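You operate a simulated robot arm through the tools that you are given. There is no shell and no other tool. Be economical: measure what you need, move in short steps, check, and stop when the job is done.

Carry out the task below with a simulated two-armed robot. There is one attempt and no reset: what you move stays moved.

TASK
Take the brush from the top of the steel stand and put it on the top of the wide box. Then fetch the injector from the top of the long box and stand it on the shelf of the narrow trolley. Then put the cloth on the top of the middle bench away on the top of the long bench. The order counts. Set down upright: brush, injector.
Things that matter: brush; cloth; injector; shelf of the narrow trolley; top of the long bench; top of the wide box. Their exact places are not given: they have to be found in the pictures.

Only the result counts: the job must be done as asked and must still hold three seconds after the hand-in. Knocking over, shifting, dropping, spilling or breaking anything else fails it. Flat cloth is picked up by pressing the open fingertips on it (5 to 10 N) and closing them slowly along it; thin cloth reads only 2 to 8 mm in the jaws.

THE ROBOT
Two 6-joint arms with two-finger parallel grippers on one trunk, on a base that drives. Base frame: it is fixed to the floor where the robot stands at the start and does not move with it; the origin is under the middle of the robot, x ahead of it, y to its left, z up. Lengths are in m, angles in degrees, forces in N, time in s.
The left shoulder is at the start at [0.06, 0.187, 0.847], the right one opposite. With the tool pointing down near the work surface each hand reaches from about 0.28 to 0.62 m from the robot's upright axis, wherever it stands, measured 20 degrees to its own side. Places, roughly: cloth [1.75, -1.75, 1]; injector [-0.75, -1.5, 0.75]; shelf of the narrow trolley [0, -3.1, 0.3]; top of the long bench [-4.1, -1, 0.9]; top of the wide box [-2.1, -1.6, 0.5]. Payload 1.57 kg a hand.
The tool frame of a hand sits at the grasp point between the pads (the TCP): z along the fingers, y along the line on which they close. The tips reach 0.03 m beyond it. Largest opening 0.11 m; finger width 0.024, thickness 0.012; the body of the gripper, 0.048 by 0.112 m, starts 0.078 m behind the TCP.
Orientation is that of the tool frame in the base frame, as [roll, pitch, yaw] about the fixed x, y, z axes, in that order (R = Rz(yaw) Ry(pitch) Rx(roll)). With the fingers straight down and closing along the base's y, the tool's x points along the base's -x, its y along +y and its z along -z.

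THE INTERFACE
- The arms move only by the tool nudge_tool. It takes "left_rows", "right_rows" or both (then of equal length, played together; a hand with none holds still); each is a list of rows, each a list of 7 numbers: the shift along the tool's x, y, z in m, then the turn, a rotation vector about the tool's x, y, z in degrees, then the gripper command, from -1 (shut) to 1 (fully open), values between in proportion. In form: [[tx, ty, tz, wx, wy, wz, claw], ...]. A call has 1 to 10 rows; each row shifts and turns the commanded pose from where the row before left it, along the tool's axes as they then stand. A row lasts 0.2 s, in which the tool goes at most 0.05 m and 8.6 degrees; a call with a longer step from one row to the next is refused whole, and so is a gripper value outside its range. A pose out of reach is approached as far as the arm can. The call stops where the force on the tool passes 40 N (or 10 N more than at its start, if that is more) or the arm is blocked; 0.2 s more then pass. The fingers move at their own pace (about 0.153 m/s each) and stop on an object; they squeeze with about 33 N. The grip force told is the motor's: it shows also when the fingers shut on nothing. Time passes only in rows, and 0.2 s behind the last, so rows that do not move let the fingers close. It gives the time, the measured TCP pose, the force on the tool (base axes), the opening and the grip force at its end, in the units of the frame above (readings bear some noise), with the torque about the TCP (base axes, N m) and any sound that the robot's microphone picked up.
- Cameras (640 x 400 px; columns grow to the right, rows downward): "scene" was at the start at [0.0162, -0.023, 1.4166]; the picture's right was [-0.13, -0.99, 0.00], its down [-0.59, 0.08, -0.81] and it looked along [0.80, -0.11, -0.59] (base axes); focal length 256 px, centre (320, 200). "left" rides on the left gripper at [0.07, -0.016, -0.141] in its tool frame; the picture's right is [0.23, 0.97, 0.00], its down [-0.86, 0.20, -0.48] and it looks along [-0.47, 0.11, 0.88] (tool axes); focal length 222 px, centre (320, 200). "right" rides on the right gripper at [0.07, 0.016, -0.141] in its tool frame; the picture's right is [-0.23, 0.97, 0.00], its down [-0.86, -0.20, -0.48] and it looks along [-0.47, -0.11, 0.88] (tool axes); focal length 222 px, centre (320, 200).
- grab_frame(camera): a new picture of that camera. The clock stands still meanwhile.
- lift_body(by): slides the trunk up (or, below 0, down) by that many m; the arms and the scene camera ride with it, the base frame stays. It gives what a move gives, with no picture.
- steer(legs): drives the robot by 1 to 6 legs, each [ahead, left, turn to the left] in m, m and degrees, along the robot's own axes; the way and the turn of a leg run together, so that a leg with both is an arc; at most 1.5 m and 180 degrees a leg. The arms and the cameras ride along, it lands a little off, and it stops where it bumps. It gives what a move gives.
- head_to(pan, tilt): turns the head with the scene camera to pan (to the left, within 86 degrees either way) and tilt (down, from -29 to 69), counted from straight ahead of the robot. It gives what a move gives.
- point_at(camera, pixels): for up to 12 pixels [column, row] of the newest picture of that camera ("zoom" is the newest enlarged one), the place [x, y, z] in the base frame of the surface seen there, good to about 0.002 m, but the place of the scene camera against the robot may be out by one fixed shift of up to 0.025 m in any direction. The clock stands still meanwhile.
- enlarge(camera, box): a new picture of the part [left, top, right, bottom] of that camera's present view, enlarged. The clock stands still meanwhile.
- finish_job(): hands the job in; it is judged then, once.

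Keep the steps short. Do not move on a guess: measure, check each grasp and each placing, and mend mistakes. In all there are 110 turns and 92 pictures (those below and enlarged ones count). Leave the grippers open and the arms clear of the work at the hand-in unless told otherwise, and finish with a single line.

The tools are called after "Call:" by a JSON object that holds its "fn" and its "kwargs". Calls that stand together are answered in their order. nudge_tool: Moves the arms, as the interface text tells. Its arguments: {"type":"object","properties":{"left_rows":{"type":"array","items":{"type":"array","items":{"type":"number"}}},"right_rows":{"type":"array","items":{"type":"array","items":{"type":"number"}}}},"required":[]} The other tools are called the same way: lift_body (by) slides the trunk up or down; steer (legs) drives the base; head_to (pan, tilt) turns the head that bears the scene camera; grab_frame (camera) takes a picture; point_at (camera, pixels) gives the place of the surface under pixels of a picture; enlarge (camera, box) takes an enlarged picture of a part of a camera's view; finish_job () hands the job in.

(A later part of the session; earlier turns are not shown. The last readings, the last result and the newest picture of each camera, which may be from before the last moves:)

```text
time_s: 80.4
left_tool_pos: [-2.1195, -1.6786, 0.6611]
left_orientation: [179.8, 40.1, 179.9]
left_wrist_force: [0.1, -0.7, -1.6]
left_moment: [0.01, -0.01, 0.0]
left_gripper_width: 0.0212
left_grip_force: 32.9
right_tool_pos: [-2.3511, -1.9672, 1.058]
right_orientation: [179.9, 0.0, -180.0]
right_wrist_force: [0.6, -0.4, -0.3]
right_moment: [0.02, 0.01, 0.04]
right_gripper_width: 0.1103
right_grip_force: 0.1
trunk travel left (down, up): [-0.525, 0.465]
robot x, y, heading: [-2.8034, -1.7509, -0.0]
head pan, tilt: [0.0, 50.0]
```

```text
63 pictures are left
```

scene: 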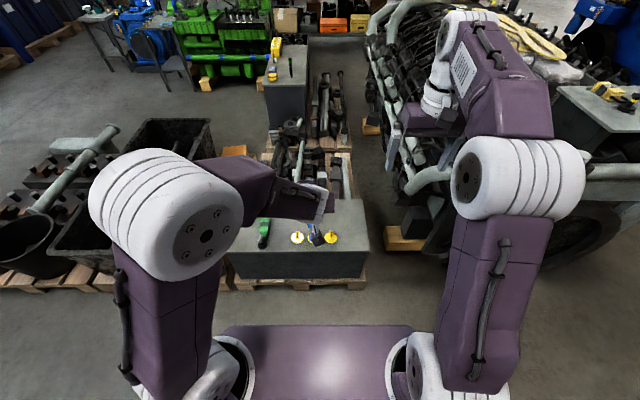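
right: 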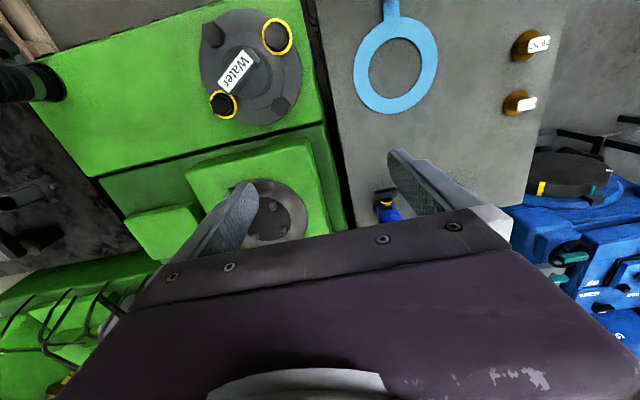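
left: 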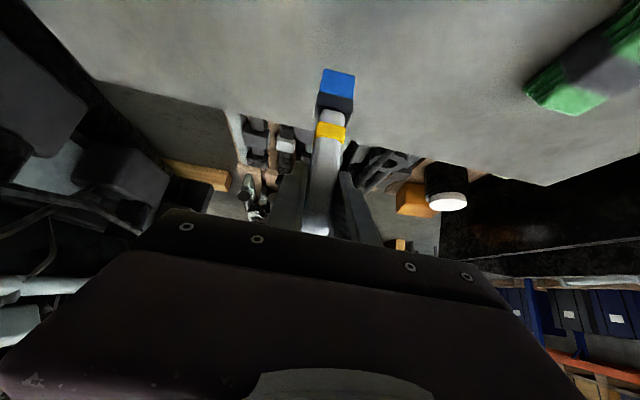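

Now a slow descent; about 0.045 m to contact.

Call:
{"fn": "nudge_tool", "kwargs": {"left_rows": [[0.0064, 0, 0.0077, 0, 0, 0, -1], [0.0064, 0, 0.0077, 0, 0, 0, -1], [0.0064, 0, 0.0077, 0, 0, 0, -1], [0.0045, 0, 0.0054, 0, 0, 0, -1], [0.0019, 0, 0.0023, 0, 0, 0, -1], [0, 0, 0, 0, 0, 0, -1]]}}

Call:
{"fn": "enlarge", "kwargs": {"camera": "left", "box": [290, 40, 390, 140]}}

```text
time_s: 81.8
left_tool_pos: [-2.12, -1.6794, 0.6228]
left_orientation: [180.0, 40.1, 179.9]
left_wrist_force: [0.1, -0.1, -1.4]
left_moment: [0.0, -0.04, -0.03]
left_gripper_width: 0.0215
left_grip_force: 32.9
right_tool_pos: [-2.351, -1.9682, 1.0578]
right_orientation: [180.0, 0.0, 180.0]
right_wrist_force: [0.5, -0.9, -0.2]
right_moment: [-0.02, 0.01, 0.01]
right_gripper_width: 0.11
right_grip_force: 0.1
trunk travel left (down, up): [-0.525, 0.465]
robot x, y, heading: [-2.8064, -1.7503, 0.0]
head pan, tilt: [0.0, 50.0]
```

```text
4.00 times, centred on (340, 90) of left
```

zoom: 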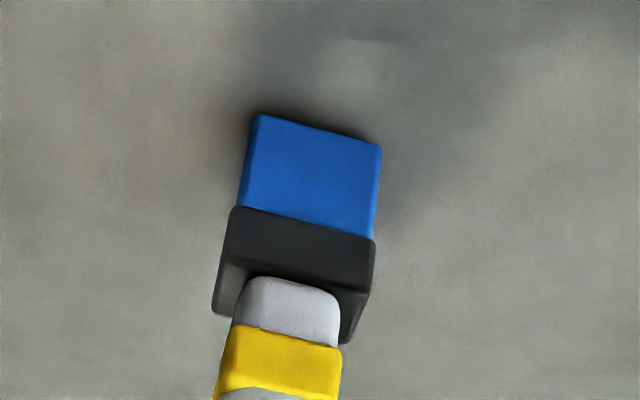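

Call:
{"fn": "nudge_tool", "kwargs": {"left_rows": [[0.0013, 0, 0.0015, 0, 0, 0, -1], [0.0013, 0, 0.0015, 0, 0, 0, -1], [0, 0, 0, 0, 0, 0, -1]]}}

Call:
{"fn": "nudge_tool", "kwargs": {"left_rows": [[0.001, 0, 0.0012, 0, 0, 0, -1], [0, 0, 0, 0, 0, 0, -1]]}}

Call:
{"fn": "nudge_tool", "kwargs": {"left_rows": [[0.001, 0, 0.0012, 0, 0, 0, -1], [0, 0, 0, 0, 0, 0, -1]]}}

```text
time_s: 82.6
left_tool_pos: [-2.1187, -1.6803, 0.6179]
left_orientation: [179.9, 40.1, 179.7]
left_wrist_force: [-0.3, -0.2, -0.5]
left_moment: [0.02, -0.03, 0.02]
left_gripper_width: 0.0213
left_grip_force: 33.1
right_tool_pos: [-2.3518, -1.9678, 1.0575]
right_orientation: [-180.0, -0.1, -179.9]
right_wrist_force: [-0.6, -0.8, 1.1]
right_moment: [0.01, -0.03, -0.01]
right_gripper_width: 0.1097
right_grip_force: 0.1
trunk travel left (down, up): [-0.525, 0.465]
robot x, y, heading: [-2.8074, -1.7481, 0.1]
head pan, tilt: [0.0, 50.0]
```

```text
time_s: 83.2
left_tool_pos: [-2.1209, -1.6796, 0.6186]
left_orientation: [179.9, 40.2, 180.0]
left_wrist_force: [-1.0, 0.8, 4.5]
left_moment: [-0.02, -0.07, -0.03]
left_gripper_width: 0.0215
left_grip_force: 32.9
right_tool_pos: [-2.3523, -1.9678, 1.0585]
right_orientation: [180.0, 0.0, -179.9]
right_wrist_force: [0.7, 0.8, 1.2]
right_moment: [-0.01, 0.02, 0.0]
right_gripper_width: 0.1102
right_grip_force: 0.0
trunk travel left (down, up): [-0.525, 0.465]
robot x, y, heading: [-2.8054, -1.7481, 0.1]
head pan, tilt: [0.0, 50.0]
```

```text
time_s: 83.8
left_tool_pos: [-2.1195, -1.6797, 0.6181]
left_orientation: [179.9, 40.3, 179.9]
left_wrist_force: [-0.2, 0.4, 12.7]
left_moment: [0.05, 0.05, -0.02]
left_gripper_width: 0.0213
left_grip_force: 33.2
right_tool_pos: [-2.353, -1.9682, 1.0572]
right_orientation: [-180.0, 0.1, 180.0]
right_wrist_force: [0.3, -0.3, -0.2]
right_moment: [-0.06, 0.03, 0.0]
right_gripper_width: 0.1101
right_grip_force: 0.1
trunk travel left (down, up): [-0.525, 0.465]
robot x, y, heading: [-2.8036, -1.7475, 0.2]
head pan, tilt: [0.0, 50.0]
```

Contact (12.7 N). I ease 1 mm up, open gently, then retract along the tool axis.

Call:
{"fn": "nudge_tool", "kwargs": {"left_rows": [[-0.001, 0, -0.0012, 0, 0, 0, -1], [0, 0, 0, 0, 0, 0, -0.45], [0, 0, 0, 0, 0, 0, -0.2], [0, 0, 0, 0, 0, 0, 0.2], [0, 0, 0, 0, 0, 0, 0.2], [0, 0, -0.02, 0, 0, 0, 0.2], [0, 0, -0.04, 0, 0, 0, 0.2], [0, 0, -0.04, 0, 0, 0, 0.2], [0, 0, -0.04, 0, 0, 0, 0.2], [0, 0, 0, 0, 0, 0, 0.2]]}}

Call:
{"fn": "grab_frame", "kwargs": {"camera": "left"}}

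```text
time_s: 86.0
left_tool_pos: [-2.2097, -1.6808, 0.7257]
left_orientation: [179.9, 40.1, 179.9]
left_wrist_force: [-0.4, 0.1, 0.9]
left_moment: [-0.01, 0.03, 0.01]
left_gripper_width: 0.066
left_grip_force: 0.1
right_tool_pos: [-2.3515, -1.9684, 1.0565]
right_orientation: [180.0, 0.0, -180.0]
right_wrist_force: [-0.3, 0.1, -0.7]
right_moment: [0.01, 0.01, -0.01]
right_gripper_width: 0.1102
right_grip_force: 0.0
trunk travel left (down, up): [-0.525, 0.465]
robot x, y, heading: [-2.8043, -1.7468, 0.1]
head pan, tilt: [0.0, 50.0]
```

```text
61 pictures are left
```

left: 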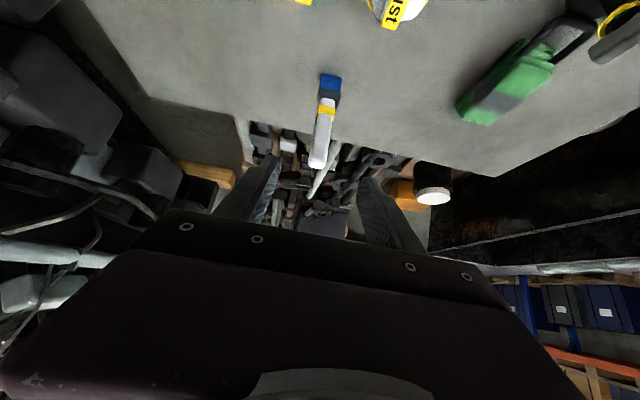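

Brush stands upright on the wide box. I raise, retract the left hand and drive around to the north side of the long box, facing it.

Call:
{"fn": "lift_body", "kwargs": {"by": 0.2}}

Call:
{"fn": "nudge_tool", "kwargs": {"left_rows": [[0.0345, 0.02, -0.029, 0, 0, 0, 1], [0.0345, 0.02, -0.029, 0, 0, 0, 1], [0.0345, 0.02, -0.029, 0, 0, 0, 1], [0.0345, 0.02, -0.029, 0, 0, 0, 1], [0, 0.02, 0, 0, 0, 0, 1]]}}

Call:
{"fn": "steer", "kwargs": {"legs": [[-0.15, 0, 0], [0, 1.4, 0], [0, 1.35, 0], [0, 0, -90], [0, 1.3, 0], [0, 1.15, 0]]}}

Call:
{"fn": "steer", "kwargs": {"legs": [[1.3, 0, 0]]}}

Call:
{"fn": "head_to", "kwargs": {"pan": 0, "tilt": 40}}

Call:
{"fn": "grab_frame", "kwargs": {"camera": "scene"}}

```text
time_s: 88.2
left_tool_pos: [-2.2118, -1.6799, 0.9248]
left_orientation: [179.9, 40.1, 179.9]
left_wrist_force: [-0.4, 0.2, 0.0]
left_moment: [-0.03, -0.01, 0.01]
left_gripper_width: 0.0661
left_grip_force: 0.1
right_tool_pos: [-2.3517, -1.9673, 1.2566]
right_orientation: [180.0, 0.0, -180.0]
right_wrist_force: [-0.3, 0.0, -0.9]
right_moment: [-0.02, 0.01, 0.0]
right_gripper_width: 0.1099
right_grip_force: 0.0
trunk travel left (down, up): [-0.725, 0.265]
robot x, y, heading: [-2.8062, -1.746, -0.1]
head pan, tilt: [0.0, 50.0]
```

```text
time_s: 89.4
left_tool_pos: [-2.3052, -1.6382, 0.9604]
left_orientation: [178.9, 39.8, 179.5]
left_wrist_force: [-0.1, 0.7, 0.6]
left_moment: [0.03, 0.01, 0.02]
left_gripper_width: 0.11
left_grip_force: 0.0
left hand out of reach, approached as far as the arm can: row 2, 3, 4, 5
right_tool_pos: [-2.3514, -1.9684, 1.2569]
right_orientation: [-180.0, 0.0, -179.9]
right_wrist_force: [-0.1, 0.3, 0.1]
right_moment: [0.02, 0.02, 0.03]
right_gripper_width: 0.11
right_grip_force: 0.0
trunk travel left (down, up): [-0.725, 0.265]
robot x, y, heading: [-2.8048, -1.7448, -0.2]
head pan, tilt: [0.0, 50.0]
```

```text
time_s: 119.0
left_tool_pos: [-0.4269, 0.4613, 0.9615]
left_orientation: [179.0, 39.8, 88.7]
left_wrist_force: [0.2, -0.8, -0.2]
left_moment: [-0.01, 0.01, 0.01]
left_gripper_width: 0.11
left_grip_force: 0.0
right_tool_pos: [-0.754, 0.5117, 1.2568]
right_orientation: [179.9, 0.0, 89.2]
right_wrist_force: [-0.5, 0.0, -0.8]
right_moment: [0.01, -0.01, -0.01]
right_gripper_width: 0.1099
right_grip_force: 0.1
trunk travel left (down, up): [-0.725, 0.265]
robot x, y, heading: [-0.5278, 0.9615, -91.0]
head pan, tilt: [0.0, 50.0]
```

```text
time_s: 125.5
left_tool_pos: [-0.4351, -0.8416, 0.9611]
left_orientation: [179.1, 39.8, 89.2]
left_wrist_force: [0.8, 0.2, -0.4]
left_moment: [-0.02, -0.02, -0.01]
left_gripper_width: 0.1102
left_grip_force: 0.1
right_tool_pos: [-0.7635, -0.7937, 1.2573]
right_orientation: [179.9, 0.0, 89.5]
right_wrist_force: [0.2, -0.6, -1.1]
right_moment: [-0.02, 0.01, 0.0]
right_gripper_width: 0.1098
right_grip_force: 0.0
trunk travel left (down, up): [-0.725, 0.265]
robot x, y, heading: [-0.5389, -0.3398, -90.5]
head pan, tilt: [0.0, 50.0]
```

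```text
time_s: 126.2
left_tool_pos: [-0.4359, -0.8421, 0.9609]
left_orientation: [179.0, 39.9, 89.3]
left_wrist_force: [0.2, -0.8, 0.2]
left_moment: [0.03, 0.01, -0.02]
left_gripper_width: 0.1098
left_grip_force: 0.1
right_tool_pos: [-0.7637, -0.7942, 1.2575]
right_orientation: [179.9, 0.0, 89.6]
right_wrist_force: [-0.2, 0.9, 0.2]
right_moment: [0.04, 0.01, 0.0]
right_gripper_width: 0.1098
right_grip_force: 0.1
trunk travel left (down, up): [-0.725, 0.265]
robot x, y, heading: [-0.5421, -0.3393, -90.2]
head pan, tilt: [0.0, 40.0]
```

```text
60 pictures are left
```

scene: 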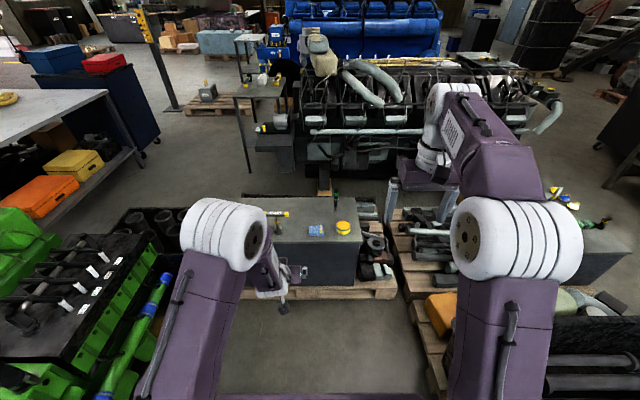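

Call:
{"fn": "enlarge", "kwargs": {"camera": "scene", "box": [265, 180, 375, 260]}}

Call:
{"fn": "point_at", "kwargs": {"camera": "zoom", "pixels": [[418, 80], [418, 110], [418, 135], [415, 155], [452, 268], [295, 295], [105, 190], [400, 320], [536, 320], [515, 110], [300, 130], [105, 235]]}}

Call:
{"fn": "enlarge", "kwargs": {"camera": "scene", "box": [225, 50, 325, 180]}}

```text
5.00 times, centred on (320, 220) of scene
```

zoom: 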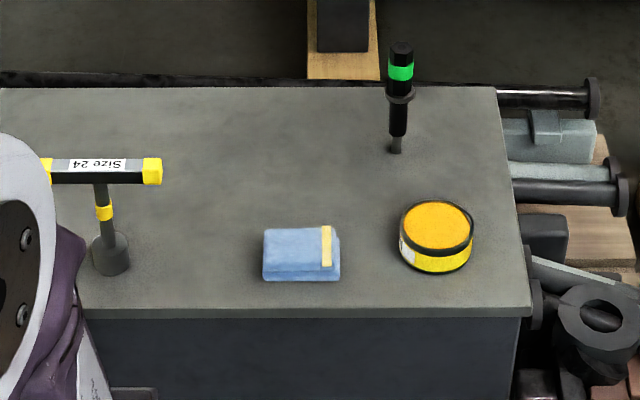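

```text
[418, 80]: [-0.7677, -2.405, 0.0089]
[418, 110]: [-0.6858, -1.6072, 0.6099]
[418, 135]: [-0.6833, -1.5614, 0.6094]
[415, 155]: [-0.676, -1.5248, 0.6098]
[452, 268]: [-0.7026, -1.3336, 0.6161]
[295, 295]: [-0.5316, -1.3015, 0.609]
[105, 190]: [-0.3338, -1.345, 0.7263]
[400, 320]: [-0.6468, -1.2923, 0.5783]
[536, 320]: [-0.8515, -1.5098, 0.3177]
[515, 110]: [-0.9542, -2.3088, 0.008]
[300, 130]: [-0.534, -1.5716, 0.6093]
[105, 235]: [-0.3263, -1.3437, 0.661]
```

```text
3.08 times, centred on (275, 115) of scene
```

zoom: 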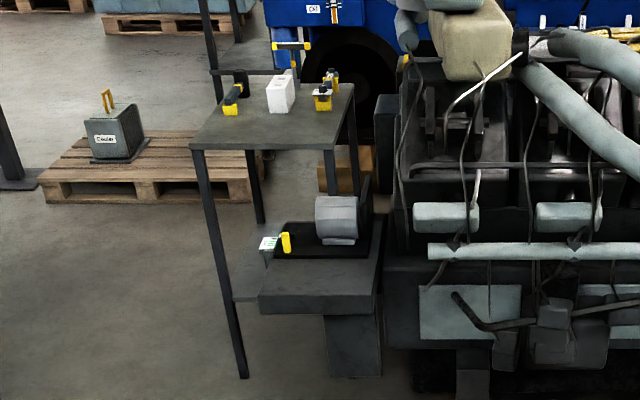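

The injector (green band) stands at about (−0.67, −1.52) on its narrow tip. I drive ahead 0.5 m and tilt the right hand 56° forward.

Call:
{"fn": "steer", "kwargs": {"legs": [[0.5, 0, 0.3]]}}

Call:
{"fn": "nudge_tool", "kwargs": {"right_rows": [[0, 0, 0, 0, -8, 0, 1], [0, 0, 0, 0, -8, 0, 1], [0, 0, 0, 0, -8, 0, 1], [0, 0, 0, 0, -8, 0, 1], [0, 0, 0, 0, -8, 0, 1], [0, 0, 0, 0, -8, 0, 1], [0, 0, 0, 0, -8, 0, 1], [0, 0, 0, 0, 0, 0, 1]]}}

Call:
{"fn": "grab_frame", "kwargs": {"camera": "right"}}

```text
time_s: 129.2
left_tool_pos: [-0.4368, -1.3414, 0.9613]
left_orientation: [179.0, 39.7, 89.3]
left_wrist_force: [-0.9, -0.2, -0.3]
left_moment: [0.03, 0.0, 0.0]
left_gripper_width: 0.1099
left_grip_force: 0.0
right_tool_pos: [-0.7642, -1.2959, 1.2577]
right_orientation: [-180.0, 0.1, 89.8]
right_wrist_force: [0.5, 0.8, -0.5]
right_moment: [0.01, 0.0, 0.0]
right_gripper_width: 0.1101
right_grip_force: 0.0
trunk travel left (down, up): [-0.725, 0.265]
robot x, y, heading: [-0.5402, -0.8397, -90.2]
head pan, tilt: [0.0, 40.0]
```

```text
time_s: 131.0
left_tool_pos: [-0.4362, -1.3416, 0.9607]
left_orientation: [179.0, 39.8, 89.2]
left_wrist_force: [1.5, -0.4, 0.0]
left_moment: [0.01, -0.02, 0.01]
left_gripper_width: 0.1101
left_grip_force: 0.0
right_tool_pos: [-0.764, -1.2957, 1.2577]
right_orientation: [179.6, 54.7, 89.9]
right_wrist_force: [0.7, -1.3, 0.4]
right_moment: [-0.01, -0.01, 0.01]
right_gripper_width: 0.1099
right_grip_force: 0.0
trunk travel left (down, up): [-0.725, 0.265]
robot x, y, heading: [-0.5411, -0.8414, -90.0]
head pan, tilt: [0.0, 40.0]
```

```text
57 pictures are left
```

right: 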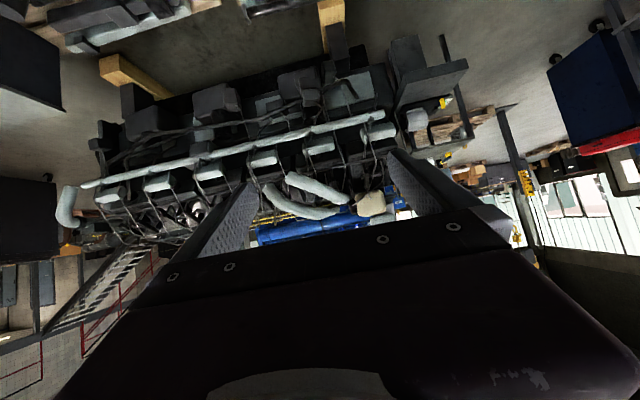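

The view is too high. I lower the trunk 0.1 and the right hand by 0.26, shifting toward the injector's x.

Call:
{"fn": "lift_body", "kwargs": {"by": -0.1}}

Call:
{"fn": "nudge_tool", "kwargs": {"right_rows": [[0.033, 0.014, 0.023, 0, 0, 0, 1], [0.033, 0.014, 0.023, 0, 0, 0, 1], [0.033, 0.014, 0.023, 0, 0, 0, 1], [0.033, 0.014, 0.023, 0, 0, 0, 1], [0.033, 0.014, 0.023, 0, 0, 0, 1], [0.033, 0.014, 0.023, 0, 0, 0, 1], [0, 0, 0, 0, 0, 0, 1]]}}

Call:
{"fn": "grab_frame", "kwargs": {"camera": "right"}}

```text
time_s: 132.3
left_tool_pos: [-0.4354, -1.3422, 0.8619]
left_orientation: [178.9, 39.8, 89.3]
left_wrist_force: [0.1, -0.5, 0.9]
left_moment: [-0.04, 0.02, 0.03]
left_gripper_width: 0.1101
left_grip_force: 0.0
right_tool_pos: [-0.763, -1.2954, 1.1576]
right_orientation: [179.7, 54.7, 90.0]
right_wrist_force: [-0.6, 0.1, 0.6]
right_moment: [0.02, 0.0, -0.02]
right_gripper_width: 0.11
right_grip_force: 0.0
trunk travel left (down, up): [-0.625, 0.365]
robot x, y, heading: [-0.5434, -0.8405, -90.2]
head pan, tilt: [0.0, 40.0]
```

```text
time_s: 133.9
left_tool_pos: [-0.4366, -1.3411, 0.863]
left_orientation: [179.0, 39.8, 89.3]
left_wrist_force: [1.1, 0.5, 0.1]
left_moment: [0.02, 0.0, -0.01]
left_gripper_width: 0.1099
left_grip_force: 0.1
right_tool_pos: [-0.7644, -1.3144, 0.9787]
right_orientation: [176.3, 54.0, 87.5]
right_wrist_force: [0.8, 0.1, 0.2]
right_moment: [0.0, 0.01, 0.01]
right_gripper_width: 0.1101
right_grip_force: 0.0
right hand out of reach, approached as far as the arm can: row 1, 2, 3, 4, 5, 6
trunk travel left (down, up): [-0.625, 0.365]
robot x, y, heading: [-0.5433, -0.8395, -90.1]
head pan, tilt: [0.0, 40.0]
```

```text
56 pictures are left
```

right: 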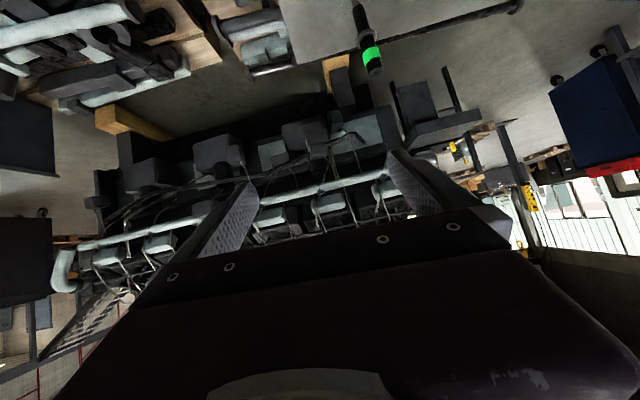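

Call:
{"fn": "point_at", "kwargs": {"camera": "right", "pixels": [[372, 70], [369, 50], [366, 35], [361, 20], [358, 8], [362, 50], [377, 52], [352, 12]]}}

Call:
{"fn": "nudge_tool", "kwargs": {"right_rows": [[-0.02, 0.02, 0.035, 0, 0, 0, 1], [-0.02, 0.02, 0.035, 0, 0, 0, 1], [-0.0, 0.02, 0.035, 0, 0, 0, 1], [0, 0.0, 0, 0, 0, 0, 1]]}}

```text
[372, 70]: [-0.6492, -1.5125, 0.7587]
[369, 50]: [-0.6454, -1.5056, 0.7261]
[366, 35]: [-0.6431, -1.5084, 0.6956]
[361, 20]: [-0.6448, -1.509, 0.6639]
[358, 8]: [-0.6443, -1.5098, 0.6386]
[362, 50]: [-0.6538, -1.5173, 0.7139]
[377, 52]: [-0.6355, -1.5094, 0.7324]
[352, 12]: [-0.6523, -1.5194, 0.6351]
```

```text
time_s: 134.9
left_tool_pos: [-0.4364, -1.342, 0.8622]
left_orientation: [179.0, 39.7, 89.3]
left_wrist_force: [-0.6, -0.7, 0.1]
left_moment: [0.03, 0.0, 0.01]
left_gripper_width: 0.1101
left_grip_force: 0.0
right_tool_pos: [-0.7795, -1.4108, 0.951]
right_orientation: [179.8, 54.9, 90.9]
right_wrist_force: [-0.6, -0.3, -0.1]
right_moment: [0.01, -0.01, -0.01]
right_gripper_width: 0.1102
right_grip_force: 0.0
right hand out of reach, approached as far as the arm can: row 1, 2, 3
trunk travel left (down, up): [-0.625, 0.365]
robot x, y, heading: [-0.546, -0.84, -90.1]
head pan, tilt: [0.0, 40.0]
```

Injector axis ≈ (−0.646, −1.52), z 0.60–0.77. I shift sideways toward x = −0.646.

Call:
{"fn": "nudge_tool", "kwargs": {"right_rows": [[0, 0.03, 0, 0, 0, 0, 1], [0, 0.03, 0, 0, 0, 0, 1], [0, 0.03, 0, 0, 0, 0, 1], [0, 0.03, 0, 0, 0, 0, 1], [0, 0, 0, 0, 0, 0, 1]]}}

```text
time_s: 136.1
left_tool_pos: [-0.4362, -1.3408, 0.8611]
left_orientation: [179.0, 39.8, 89.3]
left_wrist_force: [0.0, -0.3, -0.7]
left_moment: [-0.03, -0.01, -0.02]
left_gripper_width: 0.1098
left_grip_force: 0.1
right_tool_pos: [-0.7772, -1.3972, 0.9564]
right_orientation: [179.0, 54.7, 90.4]
right_wrist_force: [0.1, 0.4, 0.0]
right_moment: [0.0, 0.03, 0.06]
right_gripper_width: 0.1099
right_grip_force: 0.1
right hand out of reach, approached as far as the arm can: row 1, 2, 3, 4
trunk travel left (down, up): [-0.625, 0.365]
robot x, y, heading: [-0.5447, -0.8429, -90.3]
head pan, tilt: [0.0, 40.0]
```

The hand is at its inner limit; I back the robot 0.12 m so it works further out, then shift.

Call:
{"fn": "steer", "kwargs": {"legs": [[-0.12, 0, 0]]}}

Call:
{"fn": "nudge_tool", "kwargs": {"right_rows": [[-0.02, 0.02, 0.03, 0, 0, 0, 1], [-0.02, 0.02, 0.03, 0, 0, 0, 1], [0, 0.02, 0.03, 0, 0, 0, 1], [0, 0.02, 0.03, 0, 0, 0, 1], [0, 0.02, 0, 0, 0, 0, 1], [0, 0.02, 0, 0, 0, 0, 1], [0, 0, 0, 0, 0, 0, 1]]}}

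```text
time_s: 137.4
left_tool_pos: [-0.436, -1.2227, 0.8612]
left_orientation: [179.0, 39.7, 89.4]
left_wrist_force: [0.2, -0.3, -0.3]
left_moment: [0.01, 0.03, 0.01]
left_gripper_width: 0.1103
left_grip_force: 0.1
right_tool_pos: [-0.7764, -1.2791, 0.9551]
right_orientation: [179.2, 54.5, 90.3]
right_wrist_force: [-0.7, -0.9, -0.8]
right_moment: [-0.01, 0.02, -0.01]
right_gripper_width: 0.1099
right_grip_force: 0.2
trunk travel left (down, up): [-0.625, 0.365]
robot x, y, heading: [-0.5437, -0.7259, -90.2]
head pan, tilt: [0.0, 40.0]
```

```text
time_s: 139.0
left_tool_pos: [-0.4367, -1.2225, 0.8611]
left_orientation: [179.0, 39.8, 89.3]
left_wrist_force: [-0.4, 0.3, 0.2]
left_moment: [0.01, -0.01, 0.02]
left_gripper_width: 0.1102
left_grip_force: 0.2
right_tool_pos: [-0.7583, -1.3905, 0.9204]
right_orientation: [178.6, 54.6, 90.4]
right_wrist_force: [0.2, 0.5, 0.4]
right_moment: [-0.01, 0.0, -0.02]
right_gripper_width: 0.1099
right_grip_force: 0.0
right hand out of reach, approached as far as the arm can: row 1, 2, 3, 4, 5, 6
trunk travel left (down, up): [-0.625, 0.365]
robot x, y, heading: [-0.5438, -0.7223, -90.2]
head pan, tilt: [0.0, 40.0]
```

I suspect the steeper tilt is the limit. I reduce it to ~40° (which worked before) and shift.

Call:
{"fn": "nudge_tool", "kwargs": {"right_rows": [[0, 0, 0, 0, 7.5, 0, 1], [0, 0, 0, 0, 7.5, 0, 1], [0, 0, 0, 0, 0, 0, 1], [0, 0.03, 0, 0, 0, 0, 1], [0, 0.03, 0, 0, 0, 0, 1], [0, 0.03, 0, 0, 0, 0, 1], [0, 0.022, 0, 0, 0, 0, 1], [0, 0, 0, 0, 0, 0, 1]]}}

Call:
{"fn": "grab_frame", "kwargs": {"camera": "right"}}

```text
time_s: 140.8
left_tool_pos: [-0.4366, -1.2228, 0.8618]
left_orientation: [179.1, 39.7, 89.3]
left_wrist_force: [-1.5, 0.0, -0.4]
left_moment: [0.02, 0.0, -0.03]
left_gripper_width: 0.1099
left_grip_force: 0.0
right_tool_pos: [-0.6584, -1.383, 0.9201]
right_orientation: [176.2, 39.8, 90.9]
right_wrist_force: [-0.1, 0.0, -0.1]
right_moment: [-0.01, 0.01, 0.01]
right_gripper_width: 0.1099
right_grip_force: 0.1
right hand out of reach, approached as far as the arm can: row 2, 4, 5
trunk travel left (down, up): [-0.625, 0.365]
robot x, y, heading: [-0.5432, -0.7227, -90.4]
head pan, tilt: [0.0, 40.0]
```

```text
55 pictures are left
```

right: 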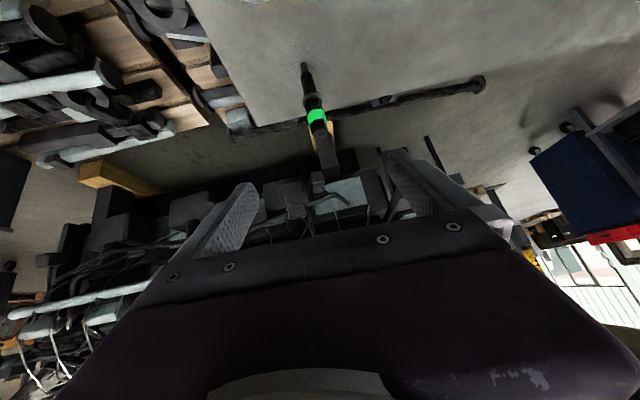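

Call:
{"fn": "point_at", "kwargs": {"camera": "right", "pixels": [[325, 150], [322, 138], [317, 117], [313, 103], [309, 88], [304, 68], [310, 117], [326, 117], [304, 64], [330, 168]]}}

Call:
{"fn": "enlarge", "kwargs": {"camera": "right", "box": [270, 50, 370, 190]}}

```text
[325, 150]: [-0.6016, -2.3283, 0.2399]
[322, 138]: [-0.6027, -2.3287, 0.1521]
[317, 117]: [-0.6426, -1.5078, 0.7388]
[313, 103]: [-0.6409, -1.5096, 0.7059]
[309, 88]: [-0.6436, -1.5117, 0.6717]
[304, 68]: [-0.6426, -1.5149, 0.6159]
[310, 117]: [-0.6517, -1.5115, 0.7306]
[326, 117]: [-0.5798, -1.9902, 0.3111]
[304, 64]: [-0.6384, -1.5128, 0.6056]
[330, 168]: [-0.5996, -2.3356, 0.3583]
```

```text
2.86 times, centred on (320, 120) of right
```

zoom: 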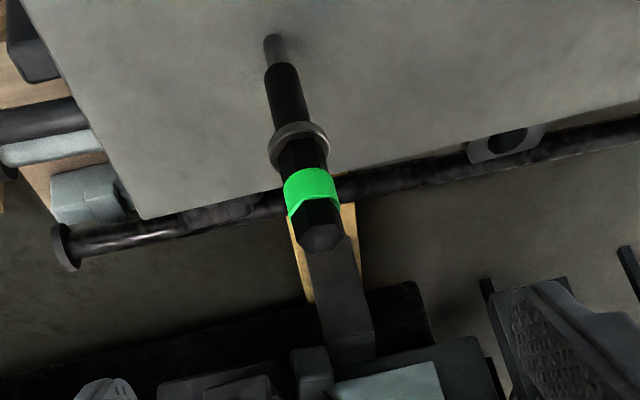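

Injector: tip z 0.60, flange 0.705, top ≈0.765; I'll grip at z ≈0.742 on the axis (−0.643, −1.52). First fix roll and go to a pre-grasp.

Call:
{"fn": "nudge_tool", "kwargs": {"right_rows": [[0, 0, 0, 3.8, 0, 0, 0.4], [0, 0.005, 0.03, 0, 0, 0, 0.2], [0.009, 0.005, 0.035, 0, 0, 0, 0.2], [0, 0.005, 0.04, 0, 0, 0, 0.2], [0, 0, 0, 0, 0, 0, 0.2]]}}

Call:
{"fn": "grab_frame", "kwargs": {"camera": "right"}}

```text
time_s: 142.0
left_tool_pos: [-0.4355, -1.2215, 0.8617]
left_orientation: [179.0, 39.8, 89.3]
left_wrist_force: [0.4, 0.1, -0.2]
left_moment: [0.0, 0.01, -0.01]
left_gripper_width: 0.11
left_grip_force: 0.0
right_tool_pos: [-0.6434, -1.4438, 0.8333]
right_orientation: [179.9, 39.9, 91.0]
right_wrist_force: [0.1, 0.3, -1.0]
right_moment: [0.0, 0.01, -0.03]
right_gripper_width: 0.066
right_grip_force: 0.1
trunk travel left (down, up): [-0.625, 0.365]
robot x, y, heading: [-0.5432, -0.7248, -90.3]
head pan, tilt: [0.0, 40.0]
```

```text
53 pictures are left
```

right: 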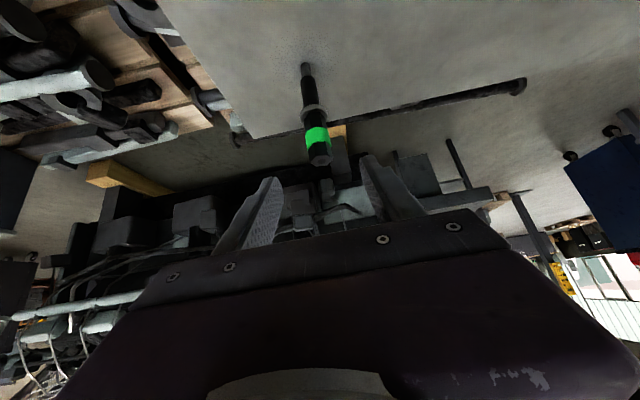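

Aligned (injector col 318 between fingers 272–368). Advance 0.12 m along the tool axis and close.

Call:
{"fn": "nudge_tool", "kwargs": {"right_rows": [[0, 0, 0.04, 0, 0, 0, 0.2], [0, 0, 0.04, 0, 0, 0, 0.2], [0, 0, 0.025, 0, 0, 0, 0.2], [0, 0, 0.015, 0, 0, 0, 0.2], [0, 0, 0, 0, 0, 0, 0.2], [0, 0, 0, 0, 0, 0, -0.3], [0, 0, 0, 0, 0, 0, -0.6], [0, 0, 0, 0, 0, 0, -1], [0, 0, 0, 0, 0, 0, -1]]}}

Call:
{"fn": "enlarge", "kwargs": {"camera": "right", "box": [240, 50, 400, 250]}}

```text
time_s: 144.0
left_tool_pos: [-0.4363, -1.2231, 0.8623]
left_orientation: [179.0, 39.8, 89.3]
left_wrist_force: [0.6, -0.1, -0.2]
left_moment: [-0.02, -0.02, -0.02]
left_gripper_width: 0.11
left_grip_force: 0.1
right_tool_pos: [-0.6359, -1.4561, 0.7888]
right_orientation: [179.8, 39.8, 90.8]
right_wrist_force: [-0.7, -0.6, 0.4]
right_moment: [0.0, 0.06, -0.01]
right_gripper_width: 0.0
right_grip_force: 20.8
right hand out of reach, approached as far as the arm can: row 1, 2, 3, 4
trunk travel left (down, up): [-0.625, 0.365]
robot x, y, heading: [-0.5435, -0.7214, -90.1]
head pan, tilt: [0.0, 40.0]
```

```text
2.00 times, centred on (320, 150) of right
```

zoom: 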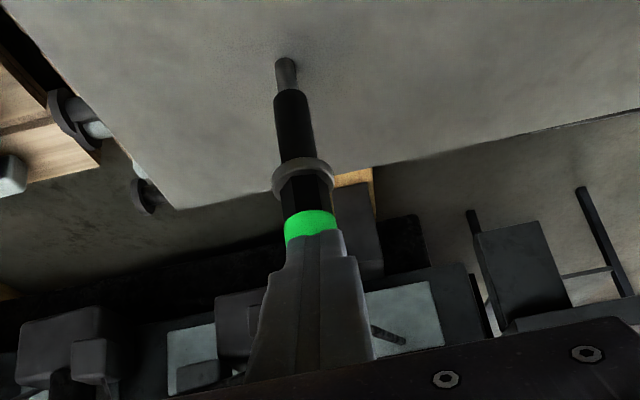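

It ran out of reach short and closed on nothing (injector still stands at its place). I open, retract, drive 0.09 m ahead and retry.

Call:
{"fn": "nudge_tool", "kwargs": {"right_rows": [[0, 0, 0, 0, 0, 0, 0.2], [0, 0, 0, 0, 0, 0, 0.2], [0, 0, -0.04, 0, 0, 0, 0.2], [0, 0, -0.04, 0, 0, 0, 0.2], [0, 0, -0.04, 0, 0, 0, 0.2], [-0.01, 0, -0.0, 0, 0, 0, 0.2], [0, 0, 0, 0, 0, 0, 0.2]]}}

Call:
{"fn": "steer", "kwargs": {"legs": [[0.09, 0, 0]]}}

Call:
{"fn": "grab_frame", "kwargs": {"camera": "right"}}

```text
time_s: 145.6
left_tool_pos: [-0.4353, -1.2224, 0.8605]
left_orientation: [179.0, 39.7, 89.3]
left_wrist_force: [-0.2, -0.4, 0.2]
left_moment: [-0.01, -0.03, 0.02]
left_gripper_width: 0.1101
left_grip_force: 0.1
right_tool_pos: [-0.6384, -1.386, 0.8875]
right_orientation: [179.9, 39.8, 91.0]
right_wrist_force: [-0.1, -0.8, -0.2]
right_moment: [0.0, 0.01, -0.01]
right_gripper_width: 0.0659
right_grip_force: 0.0
trunk travel left (down, up): [-0.625, 0.365]
robot x, y, heading: [-0.5448, -0.7225, -90.3]
head pan, tilt: [0.0, 40.0]
```

```text
time_s: 146.7
left_tool_pos: [-0.4359, -1.3138, 0.8609]
left_orientation: [179.0, 39.8, 89.3]
left_wrist_force: [0.5, 0.3, -0.7]
left_moment: [0.02, -0.02, -0.02]
left_gripper_width: 0.11
left_grip_force: 0.1
right_tool_pos: [-0.6379, -1.477, 0.8858]
right_orientation: [179.9, 39.8, 91.0]
right_wrist_force: [0.4, 0.5, -0.5]
right_moment: [-0.01, 0.0, 0.03]
right_gripper_width: 0.0662
right_grip_force: 0.0
trunk travel left (down, up): [-0.625, 0.365]
robot x, y, heading: [-0.5478, -0.8138, -90.3]
head pan, tilt: [0.0, 40.0]
```

```text
51 pictures are left
```

right: 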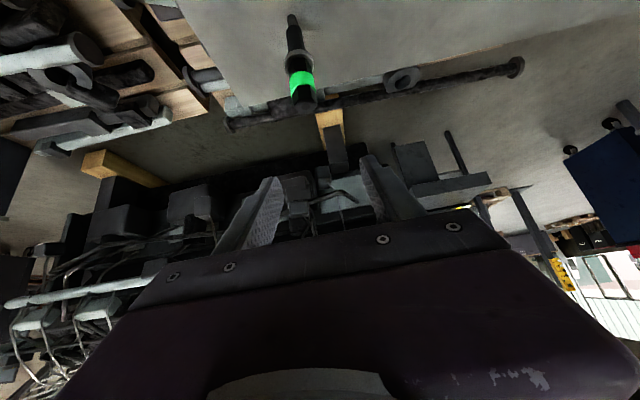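

Call:
{"fn": "point_at", "kwargs": {"camera": "right", "pixels": [[301, 84], [299, 65], [295, 40], [292, 22], [306, 100], [293, 84], [309, 82]]}}

```text
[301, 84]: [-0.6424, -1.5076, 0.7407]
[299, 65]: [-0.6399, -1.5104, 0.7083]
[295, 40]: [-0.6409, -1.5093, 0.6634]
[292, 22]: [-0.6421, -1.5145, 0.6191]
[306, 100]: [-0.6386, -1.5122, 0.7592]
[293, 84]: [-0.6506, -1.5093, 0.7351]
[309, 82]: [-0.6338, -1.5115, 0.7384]
```

Injector unmoved. Align 0.06 m along tool x, then advance 0.137 m.

Call:
{"fn": "nudge_tool", "kwargs": {"right_rows": [[0.03, -0.002, 0, 0, 0, 0, 0.2], [0.03, -0.002, 0, 0, 0, 0, 0.2], [0, 0, 0.04, 0, 0, 0, 0.2], [0, 0, 0.04, 0, 0, 0, 0.2], [0, 0, 0.037, 0, 0, 0, 0.2], [0, 0, 0.02, 0, 0, 0, 0.2], [0, 0, 0, 0, 0, 0, 0.2]]}}

Call:
{"fn": "grab_frame", "kwargs": {"camera": "right"}}

```text
time_s: 148.3
left_tool_pos: [-0.4355, -1.3123, 0.8618]
left_orientation: [178.9, 39.9, 89.4]
left_wrist_force: [-0.3, 0.3, 0.7]
left_moment: [-0.02, 0.01, -0.05]
left_gripper_width: 0.1102
left_grip_force: 0.0
right_tool_pos: [-0.6408, -1.5195, 0.7415]
right_orientation: [179.9, 39.9, 91.0]
right_wrist_force: [0.2, 0.3, 0.9]
right_moment: [-0.02, -0.04, 0.02]
right_gripper_width: 0.0658
right_grip_force: 0.1
trunk travel left (down, up): [-0.625, 0.365]
robot x, y, heading: [-0.541, -0.8132, -90.2]
head pan, tilt: [0.0, 40.0]
```

```text
50 pictures are left
```

right: 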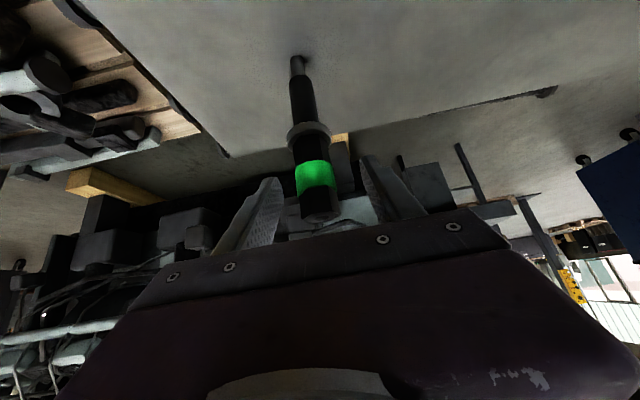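

In position around the green band. Close slowly.

Call:
{"fn": "nudge_tool", "kwargs": {"right_rows": [[0, 0, 0, 0, 0, 0, 0], [0, 0, 0, 0, 0, 0, -0.3], [0, 0, 0, 0, 0, 0, -0.5], [0, 0, 0, 0, 0, 0, -0.7], [0, 0, 0, 0, 0, 0, -1], [0, 0, 0, 0, 0, 0, -1]]}}

Call:
{"fn": "nudge_tool", "kwargs": {"right_rows": [[-0.0064, 0, -0.0077, 0, 0, 0, -1], [-0.0129, 0, -0.0153, 0, 0, 0, -1], [-0.0193, 0, -0.023, 0, 0, 0, -1], [-0.0193, 0, -0.023, 0, 0, 0, -1], [-0.0193, 0, -0.023, 0, 0, 0, -1], [0, 0, 0, 0, 0, 0, -1]]}}

Call:
{"fn": "grab_frame", "kwargs": {"camera": "right"}}

```text
time_s: 149.7
left_tool_pos: [-0.4379, -1.3134, 0.8611]
left_orientation: [178.9, 39.8, 89.3]
left_wrist_force: [0.3, 0.2, -0.9]
left_moment: [0.01, 0.0, -0.02]
left_gripper_width: 0.1099
left_grip_force: 0.1
right_tool_pos: [-0.6415, -1.5186, 0.7435]
right_orientation: [179.9, 39.7, 90.9]
right_wrist_force: [-1.1, 0.3, 0.3]
right_moment: [0.02, 0.25, -0.05]
right_gripper_width: 0.0264
right_grip_force: 32.8
trunk travel left (down, up): [-0.625, 0.365]
robot x, y, heading: [-0.5402, -0.8137, -90.4]
head pan, tilt: [0.0, 40.0]
```

```text
time_s: 151.1
left_tool_pos: [-0.4364, -1.3145, 0.8603]
left_orientation: [179.0, 39.7, 89.3]
left_wrist_force: [-0.1, 0.2, 0.1]
left_moment: [0.0, 0.01, 0.02]
left_gripper_width: 0.1102
left_grip_force: 0.1
right_tool_pos: [-0.6415, -1.5202, 0.8623]
right_orientation: [179.9, 39.7, 90.9]
right_wrist_force: [0.2, -0.9, -3.2]
right_moment: [-0.01, 0.09, -0.05]
right_gripper_width: 0.0259
right_grip_force: 33.6
trunk travel left (down, up): [-0.625, 0.365]
robot x, y, heading: [-0.5415, -0.8112, -90.1]
head pan, tilt: [0.0, 40.0]
```

```text
49 pictures are left
```

right: 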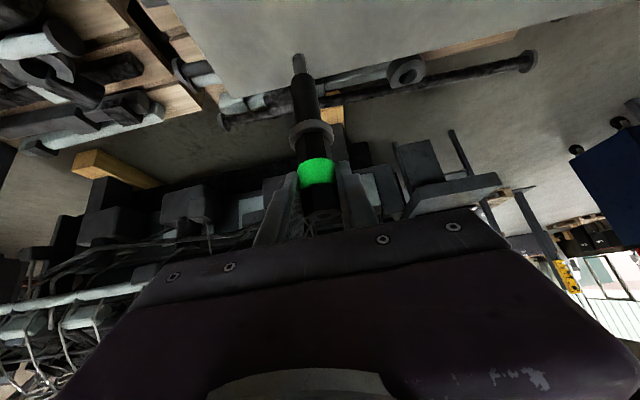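

Held (26 mm, about 0.3 kg). I check its uprightness and tip offset.

Call:
{"fn": "point_at", "kwargs": {"camera": "right", "pixels": [[317, 172], [312, 145], [306, 110], [304, 90], [299, 65], [297, 56]]}}

Call:
{"fn": "lift_body", "kwargs": {"by": 0.15}}

Call:
{"fn": "steer", "kwargs": {"legs": [[-0.4, 0, 0]]}}

Call:
{"fn": "head_to", "kwargs": {"pan": 35, "tilt": 35}}

Call:
{"fn": "grab_frame", "kwargs": {"camera": "scene"}}

```text
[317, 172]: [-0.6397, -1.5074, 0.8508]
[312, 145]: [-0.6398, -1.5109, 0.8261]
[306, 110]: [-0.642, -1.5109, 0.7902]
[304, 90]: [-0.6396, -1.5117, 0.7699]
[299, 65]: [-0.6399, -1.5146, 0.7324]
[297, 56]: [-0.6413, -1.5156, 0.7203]
```

```text
time_s: 152.8
left_tool_pos: [-0.4369, -1.3134, 1.011]
left_orientation: [179.0, 39.8, 89.4]
left_wrist_force: [-0.4, 0.3, 0.6]
left_moment: [0.04, -0.01, 0.03]
left_gripper_width: 0.1103
left_grip_force: 0.0
right_tool_pos: [-0.6414, -1.5207, 1.0105]
right_orientation: [179.9, 39.7, 91.0]
right_wrist_force: [-0.7, 0.2, -3.4]
right_moment: [0.02, -0.04, 0.03]
right_gripper_width: 0.0238
right_grip_force: 33.2
trunk travel left (down, up): [-0.775, 0.215]
robot x, y, heading: [-0.5473, -0.8174, -90.5]
head pan, tilt: [0.0, 40.0]
```

```text
time_s: 155.3
left_tool_pos: [-0.4355, -0.9163, 1.0111]
left_orientation: [179.0, 39.7, 89.1]
left_wrist_force: [0.2, 0.2, 0.3]
left_moment: [-0.03, -0.02, 0.0]
left_gripper_width: 0.1102
left_grip_force: 0.1
right_tool_pos: [-0.6407, -1.1229, 1.0114]
right_orientation: [179.9, 39.7, 90.8]
right_wrist_force: [-0.6, 0.4, -2.8]
right_moment: [0.02, -0.05, -0.03]
right_gripper_width: 0.0235
right_grip_force: 33.2
trunk travel left (down, up): [-0.775, 0.215]
robot x, y, heading: [-0.5416, -0.4164, -90.4]
head pan, tilt: [0.0, 40.0]
```

```text
time_s: 156.3
left_tool_pos: [-0.4363, -0.9173, 1.0109]
left_orientation: [179.0, 39.8, 89.1]
left_wrist_force: [-0.3, 0.2, 0.6]
left_moment: [0.0, 0.02, -0.01]
left_gripper_width: 0.1101
left_grip_force: 0.1
right_tool_pos: [-0.6425, -1.1229, 1.0119]
right_orientation: [179.9, 39.7, 90.8]
right_wrist_force: [0.7, -0.2, -2.8]
right_moment: [0.02, 0.01, 0.01]
right_gripper_width: 0.0234
right_grip_force: 33.7
trunk travel left (down, up): [-0.775, 0.215]
robot x, y, heading: [-0.5417, -0.4128, -90.4]
head pan, tilt: [35.0, 35.0]
```

```text
48 pictures are left
```

scene: 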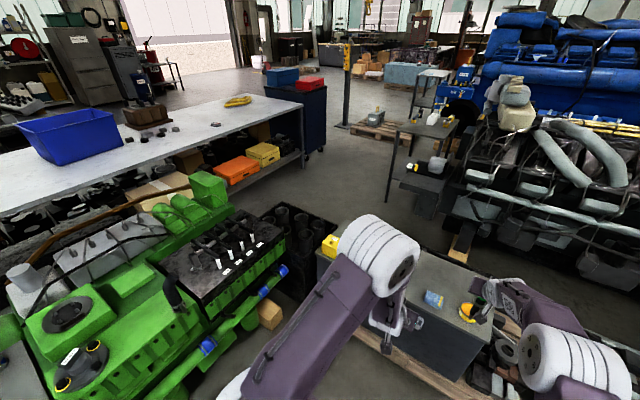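

I need a route to the trolley. I sample positions of obstacles in this picture: crate, bench corner/leg, green engine end, long-box corners, engine edge.

Call:
{"fn": "point_at", "kwargs": {"camera": "scene", "pixels": [[338, 222], [275, 205], [303, 172], [303, 105], [285, 270], [322, 255], [400, 248], [505, 275], [455, 255], [420, 215], [387, 205], [325, 150]]}}

Call:
{"fn": "point_at", "kwargs": {"camera": "scene", "pixels": [[440, 180], [425, 210], [475, 200], [470, 222], [270, 97], [0, 155], [130, 215], [195, 175], [350, 125], [410, 115], [570, 250], [330, 200]]}}

```text
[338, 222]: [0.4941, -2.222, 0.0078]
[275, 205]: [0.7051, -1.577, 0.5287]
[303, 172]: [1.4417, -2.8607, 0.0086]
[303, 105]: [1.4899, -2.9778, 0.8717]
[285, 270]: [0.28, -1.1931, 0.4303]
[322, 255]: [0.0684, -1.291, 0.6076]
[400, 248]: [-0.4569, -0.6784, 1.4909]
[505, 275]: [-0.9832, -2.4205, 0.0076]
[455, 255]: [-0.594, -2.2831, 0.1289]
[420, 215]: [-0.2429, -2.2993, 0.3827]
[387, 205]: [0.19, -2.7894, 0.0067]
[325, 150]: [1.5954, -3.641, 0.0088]
```

```text
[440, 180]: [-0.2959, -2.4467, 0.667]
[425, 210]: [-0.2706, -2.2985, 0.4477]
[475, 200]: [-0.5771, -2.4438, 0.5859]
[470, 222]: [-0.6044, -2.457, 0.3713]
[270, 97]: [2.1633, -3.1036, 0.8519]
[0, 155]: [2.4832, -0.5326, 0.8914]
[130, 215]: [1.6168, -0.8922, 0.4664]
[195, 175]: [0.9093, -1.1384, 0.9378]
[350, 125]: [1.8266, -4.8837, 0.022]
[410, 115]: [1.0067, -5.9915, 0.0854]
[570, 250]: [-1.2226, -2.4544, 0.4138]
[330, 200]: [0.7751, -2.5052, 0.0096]
```

South access past the long box looks too narrow; the aisle around the bench's east side looks possible. I back north, face +x and look.

Call:
{"fn": "steer", "kwargs": {"legs": [[-1.4, 0, 0], [0, 0, 90]]}}

Call:
{"fn": "head_to", "kwargs": {"pan": 15, "tilt": 28}}

Call:
{"fn": "grab_frame", "kwargs": {"camera": "scene"}}

```text
time_s: 167.2
left_tool_pos: [-0.0237, 1.0963, 1.0115]
left_orientation: [179.1, 39.8, 178.1]
left_wrist_force: [-0.3, 0.3, 0.4]
left_moment: [0.01, -0.01, 0.02]
left_gripper_width: 0.1103
left_grip_force: 0.0
right_tool_pos: [0.1794, 0.8879, 1.0123]
right_orientation: [179.9, 39.8, 179.7]
right_wrist_force: [-0.5, 0.0, -3.2]
right_moment: [-0.01, 0.02, -0.05]
right_gripper_width: 0.0236
right_grip_force: 33.0
trunk travel left (down, up): [-0.775, 0.215]
robot x, y, heading: [-0.5251, 1.0002, -1.6]
head pan, tilt: [35.0, 35.0]
```

```text
time_s: 168.0
left_tool_pos: [-0.0231, 1.0974, 1.0099]
left_orientation: [179.0, 39.7, 178.2]
left_wrist_force: [0.1, 0.5, 0.0]
left_moment: [0.03, 0.0, -0.02]
left_gripper_width: 0.1099
left_grip_force: 0.0
right_tool_pos: [0.1784, 0.8891, 1.0119]
right_orientation: [179.9, 39.7, 179.7]
right_wrist_force: [-0.1, -0.2, -3.1]
right_moment: [0.0, -0.01, -0.02]
right_gripper_width: 0.0239
right_grip_force: 33.4
trunk travel left (down, up): [-0.775, 0.215]
robot x, y, heading: [-0.5264, 0.9977, -1.3]
head pan, tilt: [15.0, 28.0]
```

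```text
47 pictures are left
```

scene: 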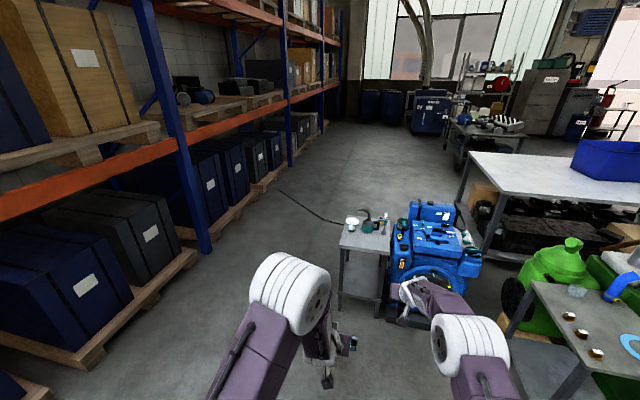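

Call:
{"fn": "point_at", "kwargs": {"camera": "scene", "pixels": [[342, 240], [342, 305], [275, 185], [210, 250], [320, 135], [475, 155], [480, 245], [455, 160], [520, 150], [400, 215], [340, 200], [545, 155]]}}

```text
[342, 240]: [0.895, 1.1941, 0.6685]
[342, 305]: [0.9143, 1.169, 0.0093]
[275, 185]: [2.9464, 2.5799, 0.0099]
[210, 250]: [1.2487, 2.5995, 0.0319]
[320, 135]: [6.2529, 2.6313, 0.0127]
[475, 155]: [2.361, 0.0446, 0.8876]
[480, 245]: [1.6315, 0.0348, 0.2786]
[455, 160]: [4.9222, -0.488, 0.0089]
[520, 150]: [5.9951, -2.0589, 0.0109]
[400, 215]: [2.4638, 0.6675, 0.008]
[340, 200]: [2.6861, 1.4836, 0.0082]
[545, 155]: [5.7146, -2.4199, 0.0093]
```

Aisle center y ≈1.9 is free; bench spans x 1.45–2.36. I drive to (3.2, 1.85), face south and look.

Call:
{"fn": "steer", "kwargs": {"legs": [[0, 0.85, 1.4], [1.3, 0, 0], [1.3, 0, 0], [1.15, 0, 0], [0, 0, -90]]}}

Call:
{"fn": "head_to", "kwargs": {"pan": 0, "tilt": 25}}

Call:
{"fn": "grab_frame", "kwargs": {"camera": "scene"}}

```text
time_s: 193.8
left_tool_pos: [3.3092, 1.3106, 1.0104]
left_orientation: [179.0, 39.8, 88.9]
left_wrist_force: [0.1, -0.5, -0.2]
left_moment: [0.0, 0.02, 0.0]
left_gripper_width: 0.11
left_grip_force: 0.1
right_tool_pos: [3.1037, 1.1046, 1.0134]
right_orientation: [179.9, 39.7, 90.5]
right_wrist_force: [-0.7, 0.0, -2.0]
right_moment: [0.01, -0.01, -0.03]
right_gripper_width: 0.0238
right_grip_force: 32.5
trunk travel left (down, up): [-0.775, 0.215]
robot x, y, heading: [3.2048, 1.8131, -90.7]
head pan, tilt: [15.0, 28.0]
```

```text
time_s: 194.6
left_tool_pos: [3.3101, 1.3095, 1.0116]
left_orientation: [179.0, 39.8, 88.8]
left_wrist_force: [0.4, -0.1, 0.4]
left_moment: [0.03, 0.01, 0.01]
left_gripper_width: 0.1099
left_grip_force: 0.1
right_tool_pos: [3.1033, 1.1052, 1.0121]
right_orientation: [179.9, 39.7, 90.6]
right_wrist_force: [-0.8, -0.2, -2.1]
right_moment: [0.01, -0.01, 0.0]
right_gripper_width: 0.0235
right_grip_force: 33.2
trunk travel left (down, up): [-0.775, 0.215]
robot x, y, heading: [3.2025, 1.8083, -90.8]
head pan, tilt: [0.0, 25.0]
```

```text
46 pictures are left
```

scene: 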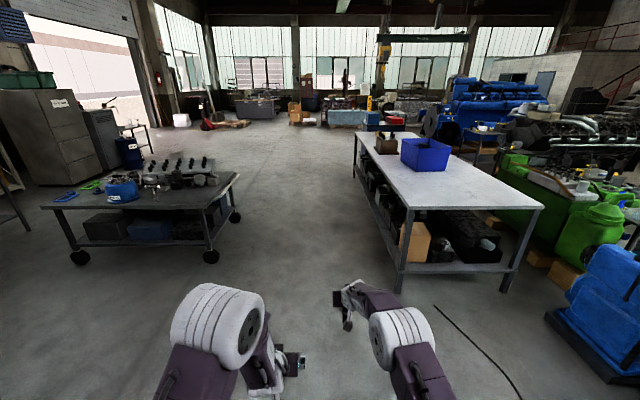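

Call:
{"fn": "point_at", "kwargs": {"camera": "scene", "pixels": [[408, 205], [354, 135], [398, 290], [236, 215], [212, 260], [385, 128], [330, 135], [300, 125], [350, 118], [470, 135], [415, 115], [545, 208]]}}

```text
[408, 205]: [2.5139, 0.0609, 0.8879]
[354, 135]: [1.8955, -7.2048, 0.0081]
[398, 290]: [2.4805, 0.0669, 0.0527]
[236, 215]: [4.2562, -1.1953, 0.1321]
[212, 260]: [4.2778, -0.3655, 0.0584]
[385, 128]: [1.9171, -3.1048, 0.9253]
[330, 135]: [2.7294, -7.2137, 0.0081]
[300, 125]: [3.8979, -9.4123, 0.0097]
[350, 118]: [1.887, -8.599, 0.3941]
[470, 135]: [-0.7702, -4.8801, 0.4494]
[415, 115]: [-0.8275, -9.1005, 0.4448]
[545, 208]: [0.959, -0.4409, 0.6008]
```

Clear lane at x≈3.3. I drive south 4.6 m and look right.

Call:
{"fn": "steer", "kwargs": {"legs": [[1.5, 0.1, 0.8], [1.5, 0, 0], [1.5, 0, 0]]}}

Call:
{"fn": "head_to", "kwargs": {"pan": -55, "tilt": 25}}

Call:
{"fn": "grab_frame", "kwargs": {"camera": "scene"}}

```text
refused: leg 1 is longer than a leg can be; nothing moved
```

```text
time_s: 195.9
left_tool_pos: [3.31, 1.3096, 1.0107]
left_orientation: [179.0, 39.8, 88.8]
left_wrist_force: [-0.3, 0.5, 0.4]
left_moment: [0.01, 0.02, 0.01]
left_gripper_width: 0.1101
left_grip_force: 0.1
right_tool_pos: [3.1021, 1.1035, 1.0123]
right_orientation: [179.9, 39.6, 90.5]
right_wrist_force: [-0.3, 0.8, -4.0]
right_moment: [0.03, -0.03, 0.01]
right_gripper_width: 0.0238
right_grip_force: 33.5
trunk travel left (down, up): [-0.775, 0.215]
robot x, y, heading: [3.2042, 1.8117, -90.7]
head pan, tilt: [-55.0, 25.0]
```

```text
45 pictures are left
```

scene: 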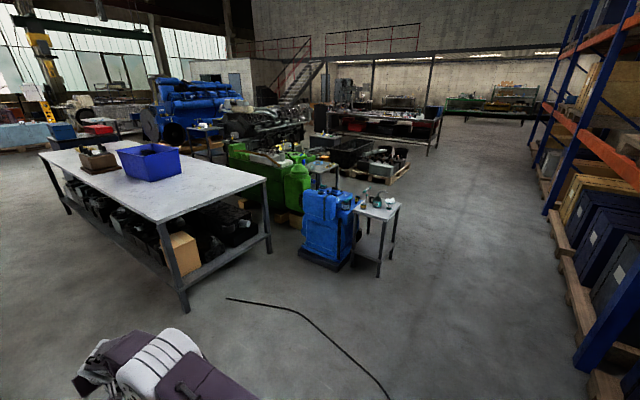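

Call:
{"fn": "steer", "kwargs": {"legs": [[1.4, 0.1, 0.8], [1.5, 0, 0], [1.5, 0, 0]]}}

Call:
{"fn": "grab_frame", "kwargs": {"camera": "scene"}}

```text
time_s: 216.9
left_tool_pos: [3.4276, -3.0769, 1.0116]
left_orientation: [179.0, 39.8, 89.2]
left_wrist_force: [0.7, 0.6, 0.8]
left_moment: [0.01, -0.01, -0.01]
left_gripper_width: 0.1101
left_grip_force: 0.0
right_tool_pos: [3.2233, -3.2838, 1.0119]
right_orientation: [179.8, 39.7, 91.0]
right_wrist_force: [-0.3, -0.1, -3.1]
right_moment: [0.04, -0.02, 0.03]
right_gripper_width: 0.0238
right_grip_force: 32.9
trunk travel left (down, up): [-0.775, 0.215]
robot x, y, heading: [3.3185, -2.5786, -90.5]
head pan, tilt: [-55.0, 25.0]
```

```text
44 pictures are left
```

scene: 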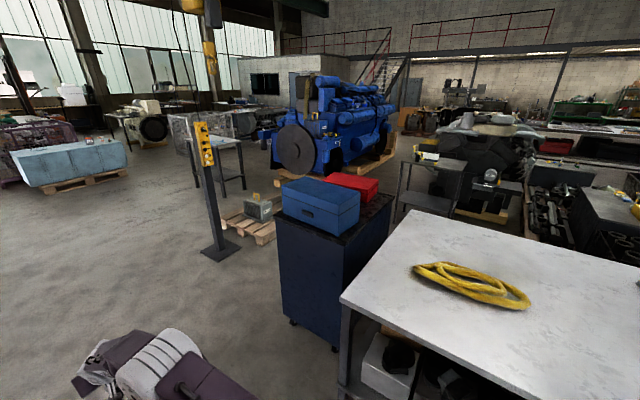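

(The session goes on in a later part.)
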